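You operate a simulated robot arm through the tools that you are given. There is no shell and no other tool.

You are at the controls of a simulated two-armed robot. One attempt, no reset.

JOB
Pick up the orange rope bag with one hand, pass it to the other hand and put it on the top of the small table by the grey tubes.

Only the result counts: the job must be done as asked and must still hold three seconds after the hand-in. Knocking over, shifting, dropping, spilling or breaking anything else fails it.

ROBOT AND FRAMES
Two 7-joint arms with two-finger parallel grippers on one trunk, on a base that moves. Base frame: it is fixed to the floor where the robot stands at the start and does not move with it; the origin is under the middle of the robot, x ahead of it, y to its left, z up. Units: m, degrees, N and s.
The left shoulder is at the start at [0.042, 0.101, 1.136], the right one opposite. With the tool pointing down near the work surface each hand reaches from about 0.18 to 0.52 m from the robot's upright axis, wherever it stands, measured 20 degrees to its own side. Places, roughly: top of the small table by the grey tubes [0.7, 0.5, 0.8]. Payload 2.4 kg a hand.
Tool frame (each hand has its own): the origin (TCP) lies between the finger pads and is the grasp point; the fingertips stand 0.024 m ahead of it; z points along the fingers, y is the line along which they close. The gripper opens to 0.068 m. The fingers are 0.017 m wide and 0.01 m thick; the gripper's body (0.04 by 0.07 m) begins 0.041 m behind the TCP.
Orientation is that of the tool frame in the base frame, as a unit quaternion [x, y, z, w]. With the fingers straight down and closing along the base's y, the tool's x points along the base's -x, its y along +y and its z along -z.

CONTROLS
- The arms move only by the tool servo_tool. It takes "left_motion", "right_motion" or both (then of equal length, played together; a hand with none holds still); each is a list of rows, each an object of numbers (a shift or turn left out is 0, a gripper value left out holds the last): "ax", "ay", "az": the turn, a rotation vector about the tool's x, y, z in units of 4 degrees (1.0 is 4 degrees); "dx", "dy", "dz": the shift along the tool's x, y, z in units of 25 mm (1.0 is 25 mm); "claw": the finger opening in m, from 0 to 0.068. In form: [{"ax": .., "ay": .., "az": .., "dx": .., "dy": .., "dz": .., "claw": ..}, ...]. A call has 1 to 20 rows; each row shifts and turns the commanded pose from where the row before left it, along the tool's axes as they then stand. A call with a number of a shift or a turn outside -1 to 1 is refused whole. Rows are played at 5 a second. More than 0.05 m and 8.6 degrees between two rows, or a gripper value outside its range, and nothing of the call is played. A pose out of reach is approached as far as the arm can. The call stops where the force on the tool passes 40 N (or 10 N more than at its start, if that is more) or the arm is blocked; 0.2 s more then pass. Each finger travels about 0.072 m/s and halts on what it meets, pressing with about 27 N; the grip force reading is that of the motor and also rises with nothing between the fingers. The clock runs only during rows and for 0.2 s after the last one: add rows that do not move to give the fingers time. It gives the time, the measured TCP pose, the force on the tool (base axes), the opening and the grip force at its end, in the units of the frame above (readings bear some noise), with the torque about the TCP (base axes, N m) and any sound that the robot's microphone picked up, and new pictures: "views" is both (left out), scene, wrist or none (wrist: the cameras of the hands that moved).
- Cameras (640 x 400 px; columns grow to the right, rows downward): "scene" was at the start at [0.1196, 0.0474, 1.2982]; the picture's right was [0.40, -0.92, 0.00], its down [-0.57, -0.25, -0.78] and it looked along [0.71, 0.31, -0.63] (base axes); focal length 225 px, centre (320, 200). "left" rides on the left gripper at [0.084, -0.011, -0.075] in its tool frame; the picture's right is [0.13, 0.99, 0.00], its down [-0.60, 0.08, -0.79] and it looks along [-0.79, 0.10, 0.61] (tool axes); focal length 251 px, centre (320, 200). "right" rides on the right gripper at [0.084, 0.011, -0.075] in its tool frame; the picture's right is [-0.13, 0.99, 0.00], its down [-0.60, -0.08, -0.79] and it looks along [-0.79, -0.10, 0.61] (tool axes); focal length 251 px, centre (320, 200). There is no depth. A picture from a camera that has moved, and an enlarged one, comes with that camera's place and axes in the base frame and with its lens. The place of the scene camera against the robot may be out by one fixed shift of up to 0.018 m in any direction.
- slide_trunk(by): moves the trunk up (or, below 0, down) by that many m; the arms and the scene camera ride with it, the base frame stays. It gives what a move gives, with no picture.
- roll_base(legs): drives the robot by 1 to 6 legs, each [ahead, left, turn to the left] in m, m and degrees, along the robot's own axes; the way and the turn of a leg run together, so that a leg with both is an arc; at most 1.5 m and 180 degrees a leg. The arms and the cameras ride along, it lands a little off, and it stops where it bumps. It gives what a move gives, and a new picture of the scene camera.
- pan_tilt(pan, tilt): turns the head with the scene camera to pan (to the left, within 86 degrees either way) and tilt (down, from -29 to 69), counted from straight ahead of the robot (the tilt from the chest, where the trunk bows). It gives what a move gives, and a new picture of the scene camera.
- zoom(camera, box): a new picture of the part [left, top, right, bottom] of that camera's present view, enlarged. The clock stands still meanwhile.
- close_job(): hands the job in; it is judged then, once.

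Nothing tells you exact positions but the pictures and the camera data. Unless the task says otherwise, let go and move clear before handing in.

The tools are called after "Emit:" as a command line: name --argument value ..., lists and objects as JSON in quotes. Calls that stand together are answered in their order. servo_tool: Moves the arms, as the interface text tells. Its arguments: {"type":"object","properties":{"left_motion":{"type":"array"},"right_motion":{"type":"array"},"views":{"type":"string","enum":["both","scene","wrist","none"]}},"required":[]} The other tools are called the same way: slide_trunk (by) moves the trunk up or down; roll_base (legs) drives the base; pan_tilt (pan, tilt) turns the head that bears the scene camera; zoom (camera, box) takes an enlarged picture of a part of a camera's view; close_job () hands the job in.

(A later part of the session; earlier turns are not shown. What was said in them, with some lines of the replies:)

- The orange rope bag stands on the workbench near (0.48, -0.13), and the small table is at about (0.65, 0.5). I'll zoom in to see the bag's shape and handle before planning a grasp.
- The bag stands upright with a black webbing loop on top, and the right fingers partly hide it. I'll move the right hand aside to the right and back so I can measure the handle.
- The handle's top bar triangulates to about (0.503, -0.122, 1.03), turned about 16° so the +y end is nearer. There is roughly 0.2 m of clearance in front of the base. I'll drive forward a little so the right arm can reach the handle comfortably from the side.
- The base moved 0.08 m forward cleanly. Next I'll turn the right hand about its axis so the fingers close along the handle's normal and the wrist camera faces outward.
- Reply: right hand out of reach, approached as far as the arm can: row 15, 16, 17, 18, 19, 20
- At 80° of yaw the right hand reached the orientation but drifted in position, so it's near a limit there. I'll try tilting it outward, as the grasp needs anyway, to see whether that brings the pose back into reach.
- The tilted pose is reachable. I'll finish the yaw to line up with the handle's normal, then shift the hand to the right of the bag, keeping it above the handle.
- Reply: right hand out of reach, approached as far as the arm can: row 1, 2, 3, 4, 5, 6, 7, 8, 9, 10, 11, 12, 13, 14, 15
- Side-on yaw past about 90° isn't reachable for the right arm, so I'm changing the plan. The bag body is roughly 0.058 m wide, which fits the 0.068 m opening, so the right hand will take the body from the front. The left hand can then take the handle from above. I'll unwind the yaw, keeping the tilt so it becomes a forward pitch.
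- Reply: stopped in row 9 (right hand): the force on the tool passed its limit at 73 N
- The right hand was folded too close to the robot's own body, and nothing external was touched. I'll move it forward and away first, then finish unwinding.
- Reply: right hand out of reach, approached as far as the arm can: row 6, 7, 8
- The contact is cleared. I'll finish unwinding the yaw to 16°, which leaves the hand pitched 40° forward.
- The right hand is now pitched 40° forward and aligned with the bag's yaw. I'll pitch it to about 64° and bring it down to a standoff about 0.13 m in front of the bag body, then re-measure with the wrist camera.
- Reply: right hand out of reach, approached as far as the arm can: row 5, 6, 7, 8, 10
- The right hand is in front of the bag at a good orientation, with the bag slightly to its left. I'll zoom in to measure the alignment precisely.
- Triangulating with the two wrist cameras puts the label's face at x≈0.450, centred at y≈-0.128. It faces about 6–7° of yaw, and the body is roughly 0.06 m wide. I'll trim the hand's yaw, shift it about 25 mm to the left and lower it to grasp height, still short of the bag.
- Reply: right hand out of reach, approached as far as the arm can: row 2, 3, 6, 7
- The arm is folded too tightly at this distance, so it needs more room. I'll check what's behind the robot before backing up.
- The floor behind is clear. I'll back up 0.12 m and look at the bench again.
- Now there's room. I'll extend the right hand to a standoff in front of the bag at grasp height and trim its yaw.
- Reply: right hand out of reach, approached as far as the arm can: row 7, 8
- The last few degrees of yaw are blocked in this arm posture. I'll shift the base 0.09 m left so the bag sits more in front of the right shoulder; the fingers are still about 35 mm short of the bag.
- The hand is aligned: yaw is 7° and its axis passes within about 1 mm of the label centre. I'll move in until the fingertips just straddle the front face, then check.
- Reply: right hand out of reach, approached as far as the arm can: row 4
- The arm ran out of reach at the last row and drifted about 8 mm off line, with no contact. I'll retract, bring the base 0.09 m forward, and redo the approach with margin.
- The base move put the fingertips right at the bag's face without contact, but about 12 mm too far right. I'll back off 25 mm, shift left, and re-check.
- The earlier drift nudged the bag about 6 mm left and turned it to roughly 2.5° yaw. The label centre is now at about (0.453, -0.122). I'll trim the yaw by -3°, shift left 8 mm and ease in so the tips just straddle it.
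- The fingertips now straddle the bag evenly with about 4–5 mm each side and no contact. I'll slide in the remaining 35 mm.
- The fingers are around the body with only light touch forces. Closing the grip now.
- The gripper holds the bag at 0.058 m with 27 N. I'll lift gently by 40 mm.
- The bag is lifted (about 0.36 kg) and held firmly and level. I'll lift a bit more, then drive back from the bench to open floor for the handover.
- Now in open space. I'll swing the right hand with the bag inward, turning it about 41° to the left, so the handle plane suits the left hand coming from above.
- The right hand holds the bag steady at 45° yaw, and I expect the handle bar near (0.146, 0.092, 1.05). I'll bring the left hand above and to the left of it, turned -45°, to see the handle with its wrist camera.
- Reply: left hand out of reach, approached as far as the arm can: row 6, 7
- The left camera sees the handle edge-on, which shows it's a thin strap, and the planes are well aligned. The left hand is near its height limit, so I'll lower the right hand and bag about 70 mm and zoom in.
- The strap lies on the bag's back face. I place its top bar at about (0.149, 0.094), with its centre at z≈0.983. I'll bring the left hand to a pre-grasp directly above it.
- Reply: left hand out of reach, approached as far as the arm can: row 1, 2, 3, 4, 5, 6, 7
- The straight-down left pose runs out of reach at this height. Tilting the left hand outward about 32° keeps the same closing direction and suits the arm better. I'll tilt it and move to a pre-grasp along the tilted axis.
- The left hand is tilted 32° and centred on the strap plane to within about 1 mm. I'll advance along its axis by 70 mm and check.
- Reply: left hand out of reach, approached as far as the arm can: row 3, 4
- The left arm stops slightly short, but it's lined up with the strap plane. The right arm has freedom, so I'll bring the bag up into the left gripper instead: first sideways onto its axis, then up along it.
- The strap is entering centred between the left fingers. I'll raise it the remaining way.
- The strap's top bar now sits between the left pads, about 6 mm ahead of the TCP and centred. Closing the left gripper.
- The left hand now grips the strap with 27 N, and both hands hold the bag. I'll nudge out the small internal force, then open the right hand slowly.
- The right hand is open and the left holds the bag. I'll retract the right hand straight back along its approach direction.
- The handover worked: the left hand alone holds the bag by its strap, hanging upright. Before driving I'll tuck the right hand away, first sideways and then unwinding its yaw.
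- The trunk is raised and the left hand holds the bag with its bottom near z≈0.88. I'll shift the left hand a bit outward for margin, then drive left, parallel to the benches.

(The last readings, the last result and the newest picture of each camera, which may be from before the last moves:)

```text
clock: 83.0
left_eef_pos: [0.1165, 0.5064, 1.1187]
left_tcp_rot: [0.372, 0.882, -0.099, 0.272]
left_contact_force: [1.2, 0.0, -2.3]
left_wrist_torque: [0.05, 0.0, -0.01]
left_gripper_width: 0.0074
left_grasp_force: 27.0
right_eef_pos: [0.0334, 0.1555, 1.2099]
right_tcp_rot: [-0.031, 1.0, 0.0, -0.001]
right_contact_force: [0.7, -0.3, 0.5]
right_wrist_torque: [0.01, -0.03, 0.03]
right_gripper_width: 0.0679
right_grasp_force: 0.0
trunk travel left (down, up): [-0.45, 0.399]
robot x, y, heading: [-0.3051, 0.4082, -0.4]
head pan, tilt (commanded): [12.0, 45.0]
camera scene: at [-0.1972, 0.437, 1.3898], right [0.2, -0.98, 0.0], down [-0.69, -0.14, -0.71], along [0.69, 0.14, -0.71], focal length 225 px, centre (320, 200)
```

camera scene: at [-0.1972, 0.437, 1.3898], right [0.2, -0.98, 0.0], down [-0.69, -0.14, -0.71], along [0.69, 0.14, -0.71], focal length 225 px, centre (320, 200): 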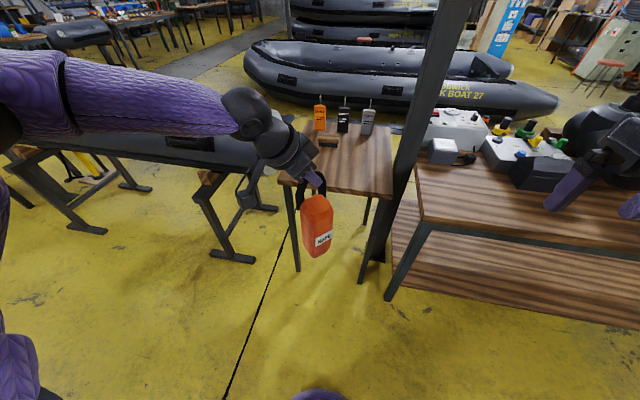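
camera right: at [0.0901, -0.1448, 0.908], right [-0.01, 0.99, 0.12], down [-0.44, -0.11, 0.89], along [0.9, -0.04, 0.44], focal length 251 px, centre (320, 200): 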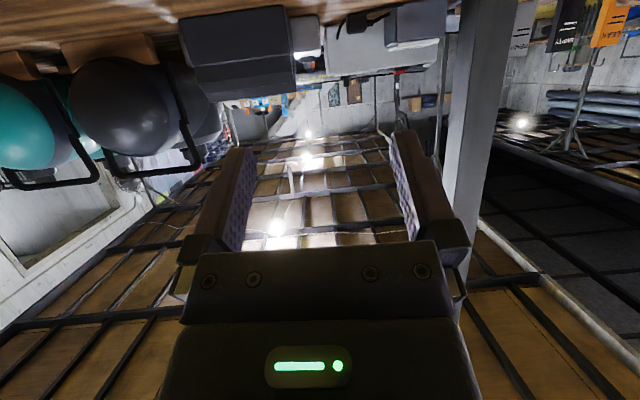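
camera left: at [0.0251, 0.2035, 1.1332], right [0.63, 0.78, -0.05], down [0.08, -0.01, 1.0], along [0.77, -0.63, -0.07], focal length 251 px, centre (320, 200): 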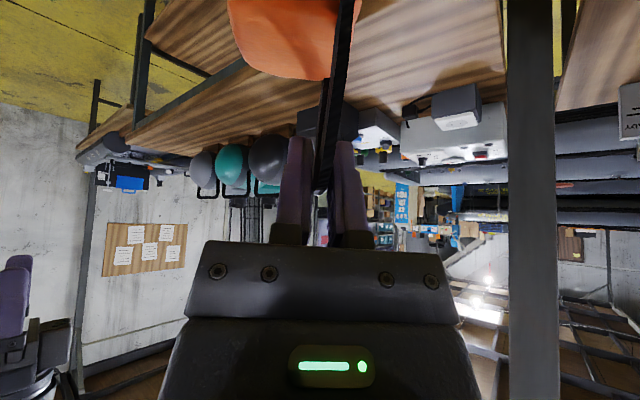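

The table lies at x≥0.445, y 0.29–0.74, and the left arm clears the grey tube below it by a good margin. I'll drive forward in two steps.

Emit:
roll_base --legs '[[0.25, 0, 0]]'

```text
clock: 84.8
left_eef_pos: [0.364, 0.5077, 1.1175]
left_tcp_rot: [0.371, 0.883, -0.1, 0.271]
left_contact_force: [0.9, -0.4, -3.0]
left_wrist_torque: [0.06, -0.03, 0.0]
left_gripper_width: 0.0076
left_grasp_force: 26.2
right_eef_pos: [0.2834, 0.1565, 1.2091]
right_tcp_rot: [-0.033, 0.999, 0.0, -0.001]
right_contact_force: [-0.2, 0.5, 0.4]
right_wrist_torque: [0.03, 0.01, -0.01]
right_gripper_width: 0.0683
right_grasp_force: 0.0
trunk travel left (down, up): [-0.45, 0.399]
robot x, y, heading: [-0.0577, 0.405, -0.0]
head pan, tilt (commanded): [12.0, 45.0]
camera scene: at [0.0508, 0.4366, 1.3897], right [0.21, -0.98, 0.0], down [-0.69, -0.15, -0.71], along [0.69, 0.15, -0.71], focal length 225 px, centre (320, 200)
```

scene: 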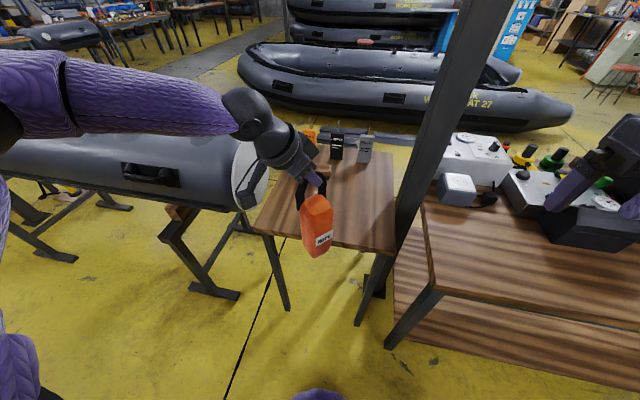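

Emit:
roll_base --legs '[[0.2, 0, 0]]'

Emit:
zoom --camera "scene" --box '[220, 100, 440, 300]'

Emit:
zoom --camera "left" --box '[0, 0, 640, 400]'

Emit:
zoom --camera "right" --box '[0, 0, 640, 400]'

```text
clock: 86.3
left_eef_pos: [0.559, 0.5073, 1.1181]
left_tcp_rot: [0.37, 0.883, -0.099, 0.27]
left_contact_force: [-0.1, -0.6, -3.7]
left_wrist_torque: [0.02, -0.02, -0.01]
left_gripper_width: 0.0076
left_grasp_force: 27.0
right_eef_pos: [0.4781, 0.157, 1.2077]
right_tcp_rot: [-0.035, 0.999, -0.001, 0.0]
right_contact_force: [0.9, -0.2, 0.4]
right_wrist_torque: [-0.01, 0.02, -0.01]
right_gripper_width: 0.0679
right_grasp_force: 0.0
trunk travel left (down, up): [-0.45, 0.399]
robot x, y, heading: [0.1388, 0.4115, 0.2]
head pan, tilt (commanded): [12.0, 45.0]
camera scene: at [0.2455, 0.4366, 1.3897], right [0.21, -0.98, 0.0], down [-0.69, -0.15, -0.71], along [0.69, 0.15, -0.71], focal length 225 px, centre (320, 200)
```

scene: 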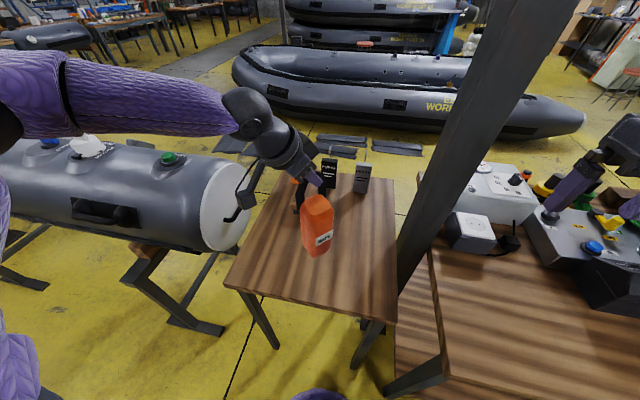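

```text
2.00 times, centred on (330, 200) of scene
camera zoom: at [0.2455, 0.4366, 1.3897], right [0.21, -0.98, 0.0], down [-0.69, -0.15, -0.71], along [0.69, 0.15, -0.71], focal length 449 px, centre (300, 200)
```

zoom: 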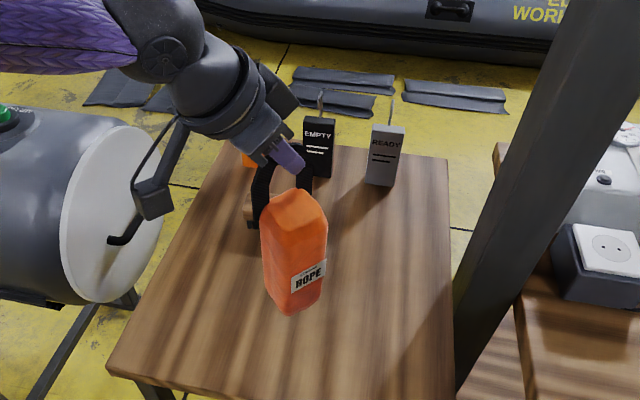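

```text
1.00 times, centred on (320, 200) of left (not enlarged: the box is as wide or as high as the picture)
camera zoom: at [0.4722, 0.5783, 1.134], right [0.63, 0.78, -0.05], down [0.08, -0.01, 1.0], along [0.78, -0.63, -0.07], focal length 251 px, centre (320, 200)
```

zoom: 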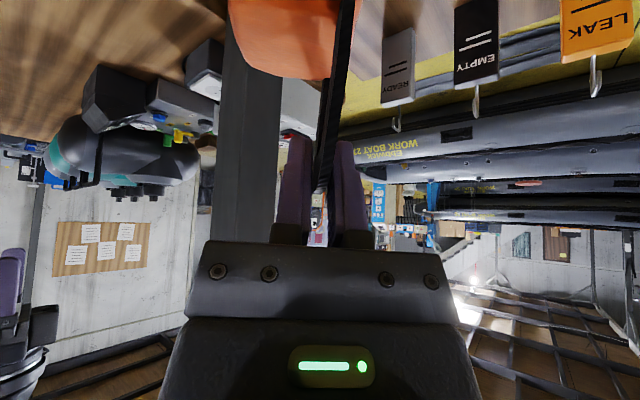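

```text
1.00 times, centred on (320, 200) of right (not enlarged: the box is as wide or as high as the picture)
camera zoom: at [0.3937, 0.1605, 1.2854], right [0.06, 1.0, 0.0], down [0.61, -0.04, 0.79], along [0.79, -0.05, -0.61], focal length 251 px, centre (320, 200)
```

zoom: 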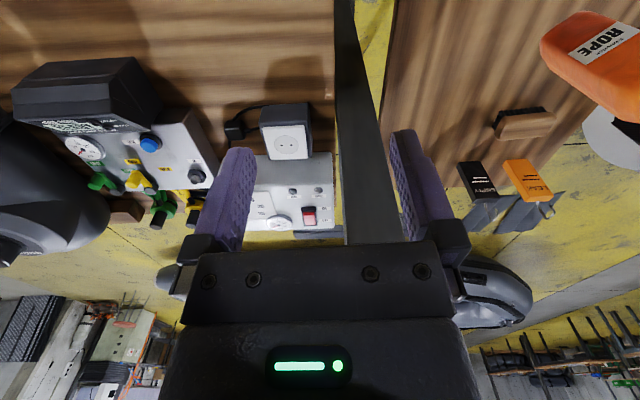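

The bag hangs over the free front part of the table at about (0.54, 0.49), well clear of the brush and tags. I'll undo the small orientation drift since the grasp so the bag is vertical, then lower 60 mm.

Emit:
servo_tool --left_motion '[{"ax": 0.33, "ay": 0.3, "az": -0.2}, {"dx": 0.32, "dz": 0.508}, {"dx": 0.32, "dz": 0.508}, {"dx": 0.32, "dz": 0.508}, {"dx": 0.32, "dz": 0.508}, {}]'

Emit:
zoom --camera "scene" --box '[240, 140, 400, 300]'

Emit:
zoom --camera "right" --box '[440, 0, 640, 200]'

```text
clock: 87.7
left_eef_pos: [0.5577, 0.5085, 1.058]
left_tcp_rot: [0.368, 0.887, -0.108, 0.257]
left_contact_force: [-0.2, 1.7, -3.0]
left_wrist_torque: [0.03, -0.02, 0.0]
left_gripper_width: 0.0077
left_grasp_force: 26.7
right_eef_pos: [0.4775, 0.157, 1.2092]
right_tcp_rot: [-0.035, 0.999, 0.0, -0.001]
right_contact_force: [0.6, -0.3, -0.2]
right_wrist_torque: [0.01, 0.01, 0.0]
right_gripper_width: 0.068
right_grasp_force: 0.1
trunk travel left (down, up): [-0.45, 0.399]
robot x, y, heading: [0.1373, 0.4085, 0.0]
head pan, tilt (commanded): [12.0, 45.0]
camera scene: at [0.2445, 0.4365, 1.3898], right [0.21, -0.98, 0.0], down [-0.69, -0.15, -0.71], along [0.69, 0.15, -0.71], focal length 225 px, centre (320, 200)
camera left: at [0.4722, 0.5782, 1.0769], right [0.62, 0.78, -0.07], down [0.12, 0.0, 0.99], along [0.77, -0.63, -0.09], focal length 251 px, centre (320, 200)
```

scene: 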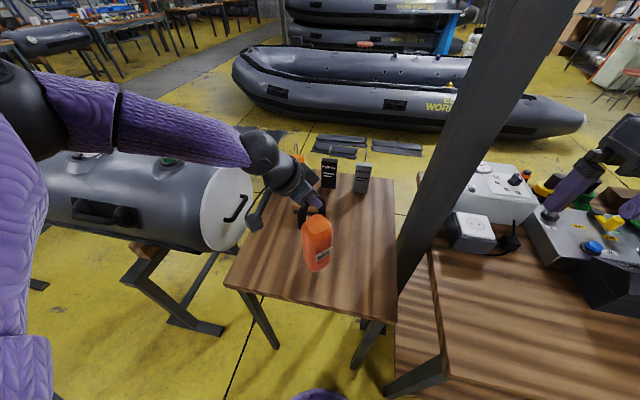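
left: 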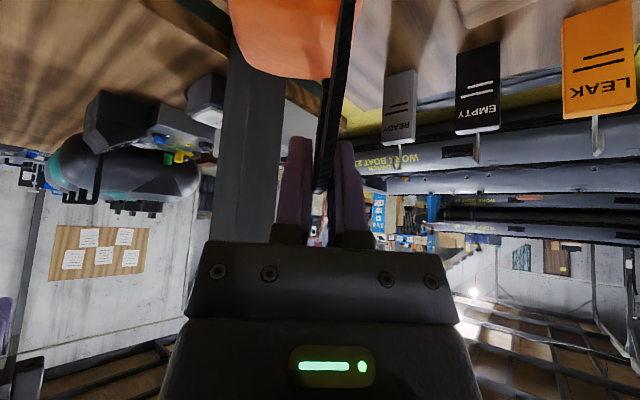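

```text
2.50 times, centred on (320, 220) of scene
camera zoom: at [0.2445, 0.4365, 1.3898], right [0.21, -0.98, 0.0], down [-0.69, -0.15, -0.71], along [0.69, 0.15, -0.71], focal length 562 px, centre (320, 150)
```

zoom: 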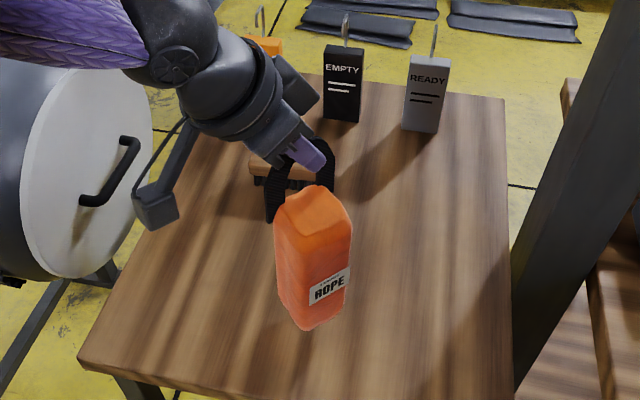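

```text
2.00 times, centred on (540, 100) of right
camera zoom: at [0.3928, 0.1605, 1.2857], right [0.06, 1.0, 0.0], down [0.61, -0.04, 0.79], along [0.79, -0.05, -0.61], focal length 503 px, centre (-120, 400)
```

zoom: 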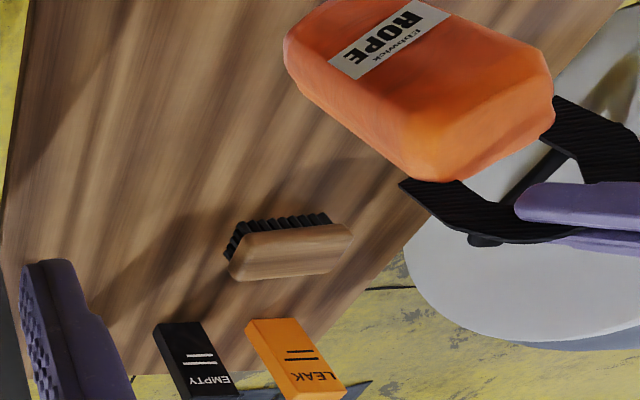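

The bag is upright above the table with its bottom about 20 mm up. I'll lower it in small steps, watching the force.

Emit:
servo_tool --left_motion '[{"dx": 0.128, "dz": 0.203}, {"dx": 0.128, "dz": 0.203}, {}]' --views "none"

Emit:
zoom --camera "scene" --box '[260, 200, 380, 290]'

```text
clock: 88.5
left_eef_pos: [0.5585, 0.5088, 1.0463]
left_tcp_rot: [0.368, 0.887, -0.108, 0.257]
left_contact_force: [0.5, -1.6, -3.7]
left_wrist_torque: [0.03, -0.03, 0.02]
left_gripper_width: 0.0077
left_grasp_force: 27.4
right_eef_pos: [0.4764, 0.1562, 1.21]
right_tcp_rot: [-0.034, 0.999, 0.001, -0.001]
right_contact_force: [-0.9, -0.4, -0.2]
right_wrist_torque: [0.02, 0.03, -0.03]
right_gripper_width: 0.0679
right_grasp_force: 0.0
trunk travel left (down, up): [-0.45, 0.399]
robot x, y, heading: [0.1361, 0.4069, -0.1]
head pan, tilt (commanded): [12.0, 45.0]
```

```text
4.44 times, centred on (320, 245) of scene
camera zoom: at [0.2445, 0.4366, 1.3898], right [0.21, -0.98, 0.0], down [-0.69, -0.15, -0.71], along [0.69, 0.15, -0.71], focal length 998 px, centre (320, 0)
```

zoom: 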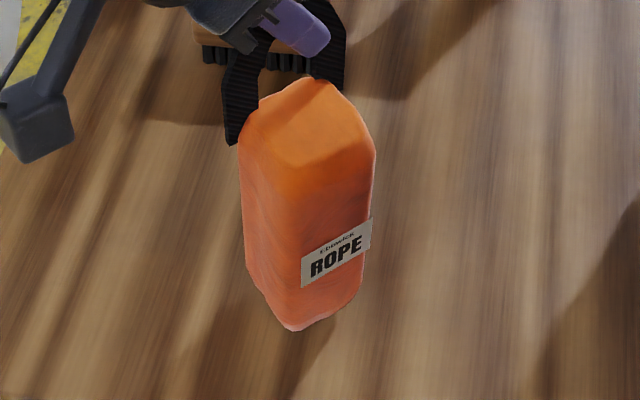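

Emit:
servo_tool --left_motion '[{"dx": 0.064, "dz": 0.1015}, {"dx": 0.064, "dz": 0.1015}, {}]' --views "none"

Emit:
servo_tool --left_motion '[{"dx": 0.043, "dz": 0.068}, {}]' --views "none"

```text
clock: 89.3
left_eef_pos: [0.5578, 0.5077, 1.0406]
left_tcp_rot: [0.368, 0.887, -0.108, 0.256]
left_contact_force: [0.4, 0.2, -3.3]
left_wrist_torque: [0.05, -0.04, 0.0]
left_gripper_width: 0.0074
left_grasp_force: 27.6
right_eef_pos: [0.477, 0.1563, 1.2109]
right_tcp_rot: [-0.034, 0.999, 0.0, 0.001]
right_contact_force: [0.9, 0.2, 0.2]
right_wrist_torque: [-0.01, -0.01, 0.01]
right_gripper_width: 0.0679
right_grasp_force: 0.1
trunk travel left (down, up): [-0.45, 0.399]
robot x, y, heading: [0.1384, 0.404, 0.1]
head pan, tilt (commanded): [12.0, 45.0]
```

```text
clock: 89.9
left_eef_pos: [0.558, 0.5076, 1.0383]
left_tcp_rot: [0.367, 0.887, -0.107, 0.258]
left_contact_force: [0.9, 1.4, 4.4]
left_wrist_torque: [0.22, 0.18, -0.09]
left_gripper_width: 0.0077
left_grasp_force: 27.2
right_eef_pos: [0.4781, 0.1567, 1.2112]
right_tcp_rot: [-0.035, 0.999, 0.0, 0.0]
right_contact_force: [0.2, -0.1, 0.8]
right_wrist_torque: [0.02, 0.01, 0.02]
right_gripper_width: 0.068
right_grasp_force: 0.0
trunk travel left (down, up): [-0.45, 0.399]
robot x, y, heading: [0.1327, 0.4036, -0.1]
head pan, tilt (commanded): [12.0, 45.0]
```

The bag has touched down, with the force going from -3.3 N to +4.4 N. I'll check how flat it sits before releasing.

Emit:
zoom --camera "scene" --box '[260, 190, 380, 290]'

Emit:
zoom --camera "right" --box '[500, 0, 640, 120]'

Emit:
zoom --camera "left" --box '[200, 0, 440, 240]'

```text
4.00 times, centred on (320, 240) of scene
camera zoom: at [0.2441, 0.4366, 1.3899], right [0.21, -0.98, 0.0], down [-0.69, -0.15, -0.71], along [0.69, 0.15, -0.71], focal length 898 px, centre (320, 40)
```

zoom: 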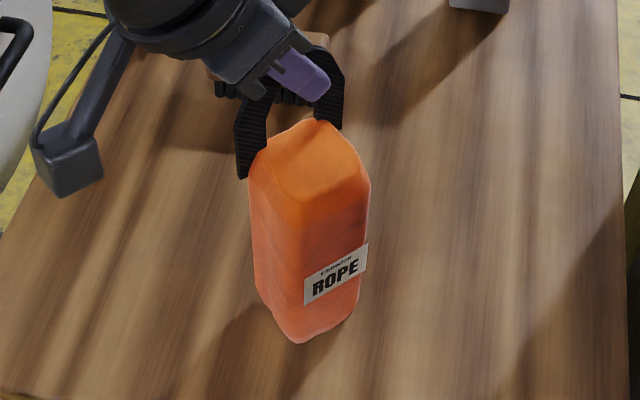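

```text
3.33 times, centred on (570, 60) of right
camera zoom: at [0.3925, 0.1606, 1.2858], right [0.06, 1.0, 0.0], down [0.61, -0.04, 0.79], along [0.79, -0.05, -0.61], focal length 838 px, centre (-513, 667)
```

zoom: 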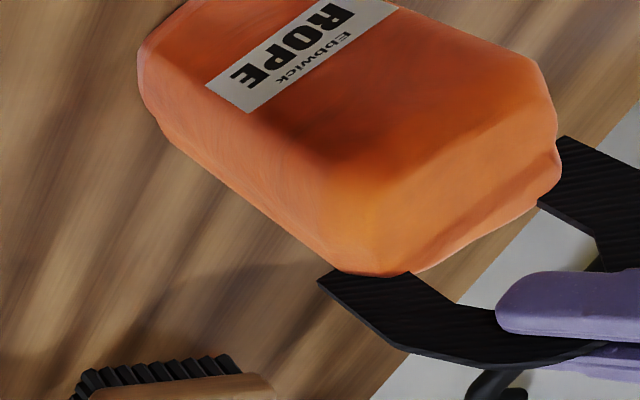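

```text
1.67 times, centred on (320, 120) of left
camera zoom: at [0.472, 0.5779, 1.0566], right [0.62, 0.78, -0.07], down [0.12, 0.0, 0.99], along [0.77, -0.63, -0.09], focal length 419 px, centre (320, 333)
```

zoom: 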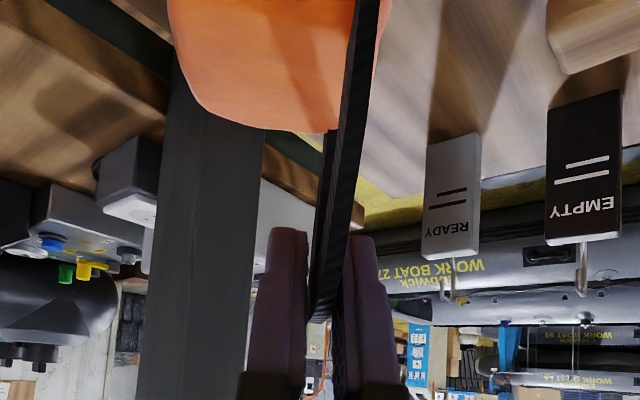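

The bag stands on the table within about 2° of vertical, which will settle flat. Releasing with the left hand now.

Emit:
servo_tool --left_motion '[{"claw": 0.015}, {"claw": 0.03}, {"claw": 0.05}, {"claw": 0.06}, {}, {}]'

Emit:
zoom --camera "left" --box '[200, 0, 440, 240]'

Emit:
zoom --camera "scene" --box '[260, 190, 380, 290]'

```text
clock: 91.3
left_eef_pos: [0.5589, 0.5066, 1.0375]
left_tcp_rot: [0.368, 0.887, -0.107, 0.257]
left_contact_force: [0.1, 0.3, 0.4]
left_wrist_torque: [-0.02, 0.0, 0.0]
left_gripper_width: 0.0601
left_grasp_force: 0.1
right_eef_pos: [0.4771, 0.1562, 1.2102]
right_tcp_rot: [-0.034, 0.999, -0.001, 0.0]
right_contact_force: [-0.2, -0.5, -0.5]
right_wrist_torque: [-0.02, -0.03, -0.01]
right_gripper_width: 0.0681
right_grasp_force: 0.1
trunk travel left (down, up): [-0.45, 0.399]
robot x, y, heading: [0.1413, 0.4119, 0.1]
head pan, tilt (commanded): [12.0, 45.0]
camera scene: at [0.2443, 0.4365, 1.3898], right [0.21, -0.98, 0.0], down [-0.69, -0.15, -0.71], along [0.69, 0.15, -0.71], focal length 225 px, centre (320, 200)
camera left: at [0.4718, 0.5778, 1.0563], right [0.62, 0.78, -0.07], down [0.12, 0.0, 0.99], along [0.77, -0.63, -0.09], focal length 251 px, centre (320, 200)
```

scene: 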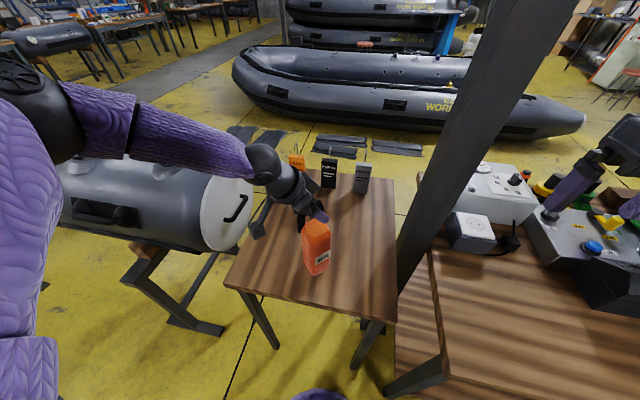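
left: 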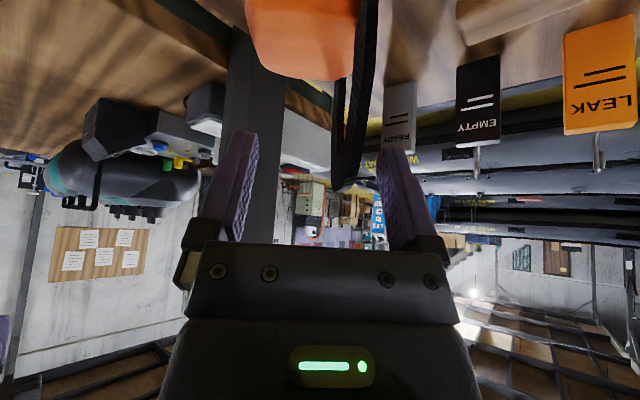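

```text
1.67 times, centred on (320, 120) of left
camera zoom: at [0.4718, 0.5778, 1.0563], right [0.62, 0.78, -0.07], down [0.12, 0.0, 0.99], along [0.77, -0.63, -0.09], focal length 419 px, centre (320, 333)
```

zoom: 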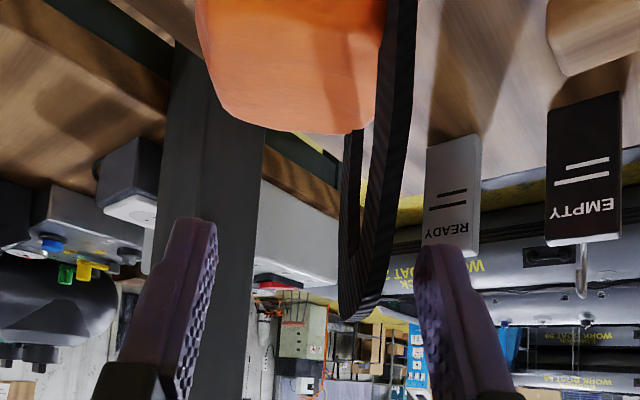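

```text
4.00 times, centred on (320, 240) of scene
camera zoom: at [0.2443, 0.4365, 1.3898], right [0.21, -0.98, 0.0], down [-0.69, -0.15, -0.71], along [0.69, 0.15, -0.71], focal length 898 px, centre (320, 40)
```

zoom: 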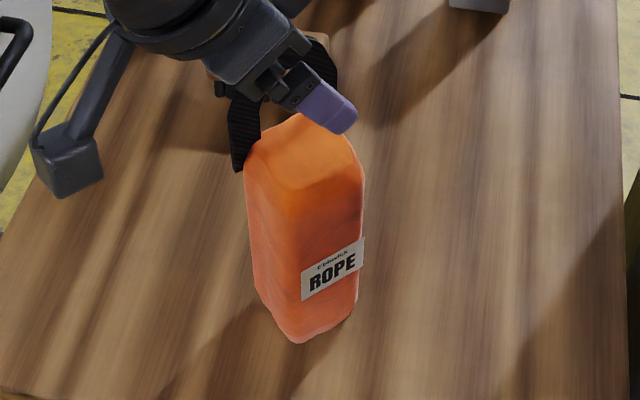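

The bag stands free on the table with the left fingers clear on both sides of the strap. I'll withdraw the left hand along its own axis, up and away.

Emit:
servo_tool --left_motion '[{"claw": 0.068, "dz": -0.2}, {"dz": -0.5}, {"dz": -0.8}, {"dz": -0.8}, {"dz": -0.8}, {"dz": -0.8}, {"dz": -0.8}, {}]'

Emit:
zoom --camera "scene" --box '[240, 160, 400, 300]'

Emit:
zoom --camera "right" --box '[440, 0, 640, 200]'

```text
clock: 93.1
left_eef_pos: [0.5135, 0.552, 1.1388]
left_tcp_rot: [0.368, 0.887, -0.108, 0.257]
left_contact_force: [-0.5, -0.3, 0.1]
left_wrist_torque: [0.03, -0.01, 0.01]
left_gripper_width: 0.0682
left_grasp_force: 0.0
right_eef_pos: [0.477, 0.1565, 1.2094]
right_tcp_rot: [-0.035, 0.999, 0.0, 0.001]
right_contact_force: [0.1, 0.0, 0.5]
right_wrist_torque: [0.02, -0.02, -0.01]
right_gripper_width: 0.068
right_grasp_force: 0.0
trunk travel left (down, up): [-0.45, 0.399]
robot x, y, heading: [0.1368, 0.4079, 0.1]
head pan, tilt (commanded): [12.0, 45.0]
camera scene: at [0.2443, 0.4365, 1.3898], right [0.21, -0.98, 0.0], down [-0.69, -0.15, -0.71], along [0.69, 0.15, -0.71], focal length 225 px, centre (320, 200)
camera left: at [0.4276, 0.6232, 1.1573], right [0.62, 0.78, -0.07], down [0.12, 0.0, 0.99], along [0.77, -0.63, -0.09], focal length 251 px, centre (320, 200)
```

scene: 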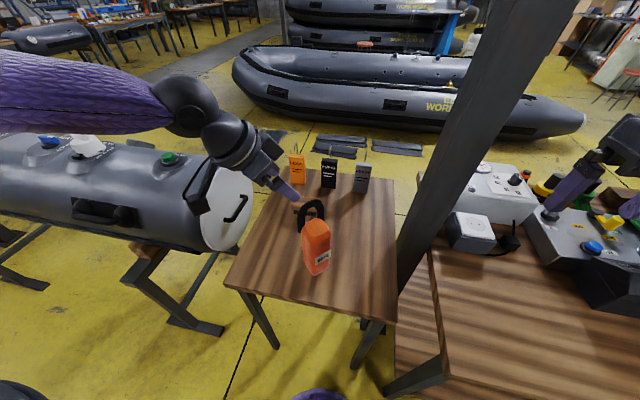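
left: 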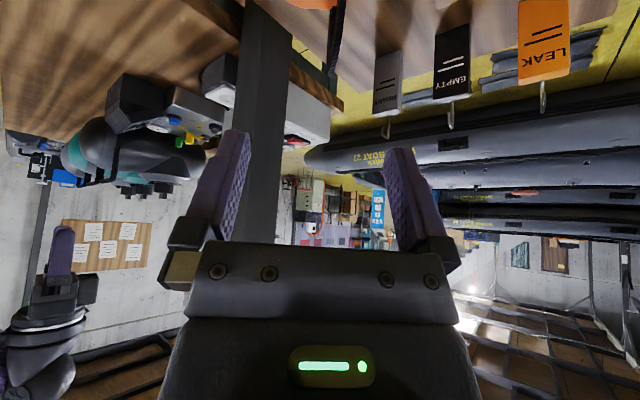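

```text
2.86 times, centred on (320, 230) of scene
camera zoom: at [0.2443, 0.4365, 1.3898], right [0.21, -0.98, 0.0], down [-0.69, -0.15, -0.71], along [0.69, 0.15, -0.71], focal length 642 px, centre (320, 114)
```

zoom: 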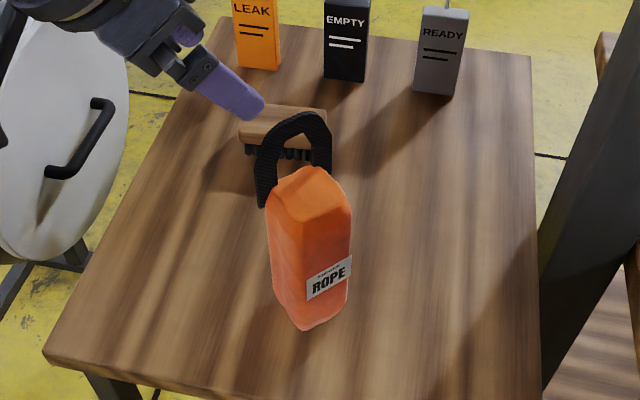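

```text
2.00 times, centred on (540, 100) of right
camera zoom: at [0.3927, 0.1605, 1.2857], right [0.06, 1.0, 0.0], down [0.61, -0.04, 0.79], along [0.79, -0.05, -0.61], focal length 503 px, centre (-120, 400)
```

zoom: 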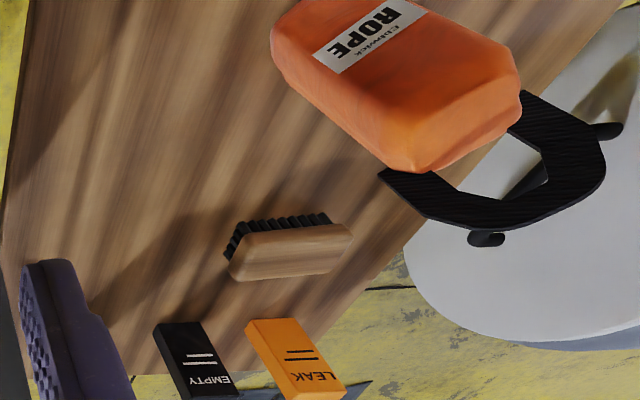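

The bag stands upright and free on the table, and nothing else has moved. I'll back the robot away to be fully clear, then confirm it stays still.

Emit:
roll_base --legs '[[-0.2, 0, 0]]'

Emit:
zoom --camera "scene" --box '[220, 100, 440, 280]'

```text
clock: 94.7
left_eef_pos: [0.3148, 0.5517, 1.1397]
left_tcp_rot: [0.368, 0.887, -0.106, 0.258]
left_contact_force: [-0.3, 0.2, 0.6]
left_wrist_torque: [-0.01, 0.05, 0.01]
left_gripper_width: 0.0681
left_grasp_force: 0.0
right_eef_pos: [0.2761, 0.156, 1.2111]
right_tcp_rot: [-0.034, 0.999, 0.0, 0.001]
right_contact_force: [-0.3, -0.2, 0.7]
right_wrist_torque: [-0.04, -0.01, 0.0]
right_gripper_width: 0.0679
right_grasp_force: 0.2
trunk travel left (down, up): [-0.45, 0.399]
robot x, y, heading: [-0.057, 0.4112, -0.1]
head pan, tilt (commanded): [12.0, 45.0]
camera scene: at [0.0443, 0.4366, 1.3899], right [0.21, -0.98, 0.0], down [-0.69, -0.15, -0.71], along [0.69, 0.15, -0.71], focal length 225 px, centre (320, 200)
```

scene: 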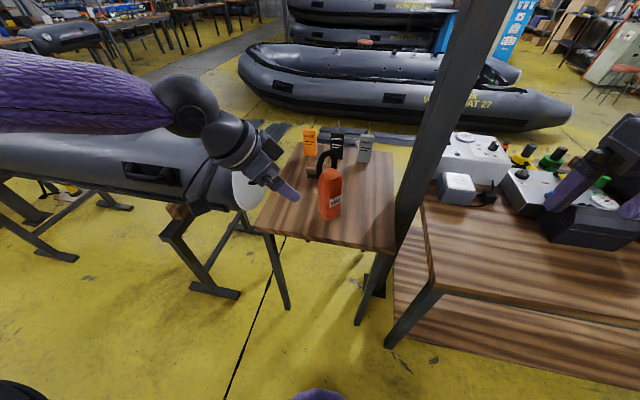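

```text
2.22 times, centred on (330, 190) of scene
camera zoom: at [0.0443, 0.4366, 1.3899], right [0.21, -0.98, 0.0], down [-0.69, -0.15, -0.71], along [0.69, 0.15, -0.71], focal length 499 px, centre (298, 222)
```

zoom: 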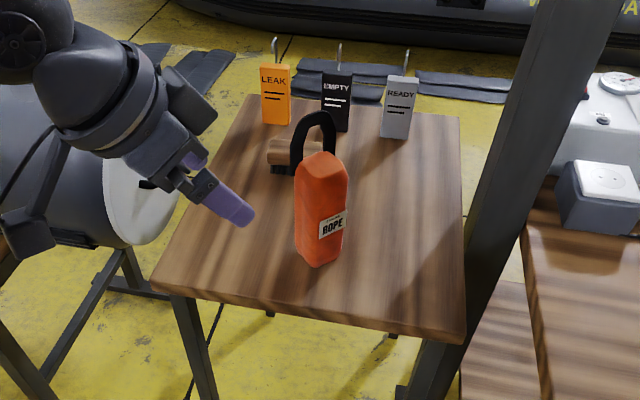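

The bag is standing steady on the small table, both hands are empty and clear, and the tags and brush are undisturbed. I'm handing in the job.

Emit:
close_job

```text
The job is handed in.
```

The orange rope bag is standing upright on the small table by the grey tubes, and I've handed in the job. I don't have the judge's verdict.

- **Pick-up:** the right hand lifted the bag off the bench by its body. An earlier approach drifted off line and nudged the bag about 6 mm before I gripped it.
- **Handover:** in open space, the left hand gripped the strap before the right hand let go. The right hand then backed away.
- **Placement:** the left hand set the bag down near the front of the table and released it. I then backed the robot off about 0.2 m, and the bag was still standing in the last picture before hand-in.

The brush and the tags on the table look undisturbed in the final pictures. Early on, the right hand pressed against the robot's own body with about 73 N, and I moved it away without touching anything in the room.
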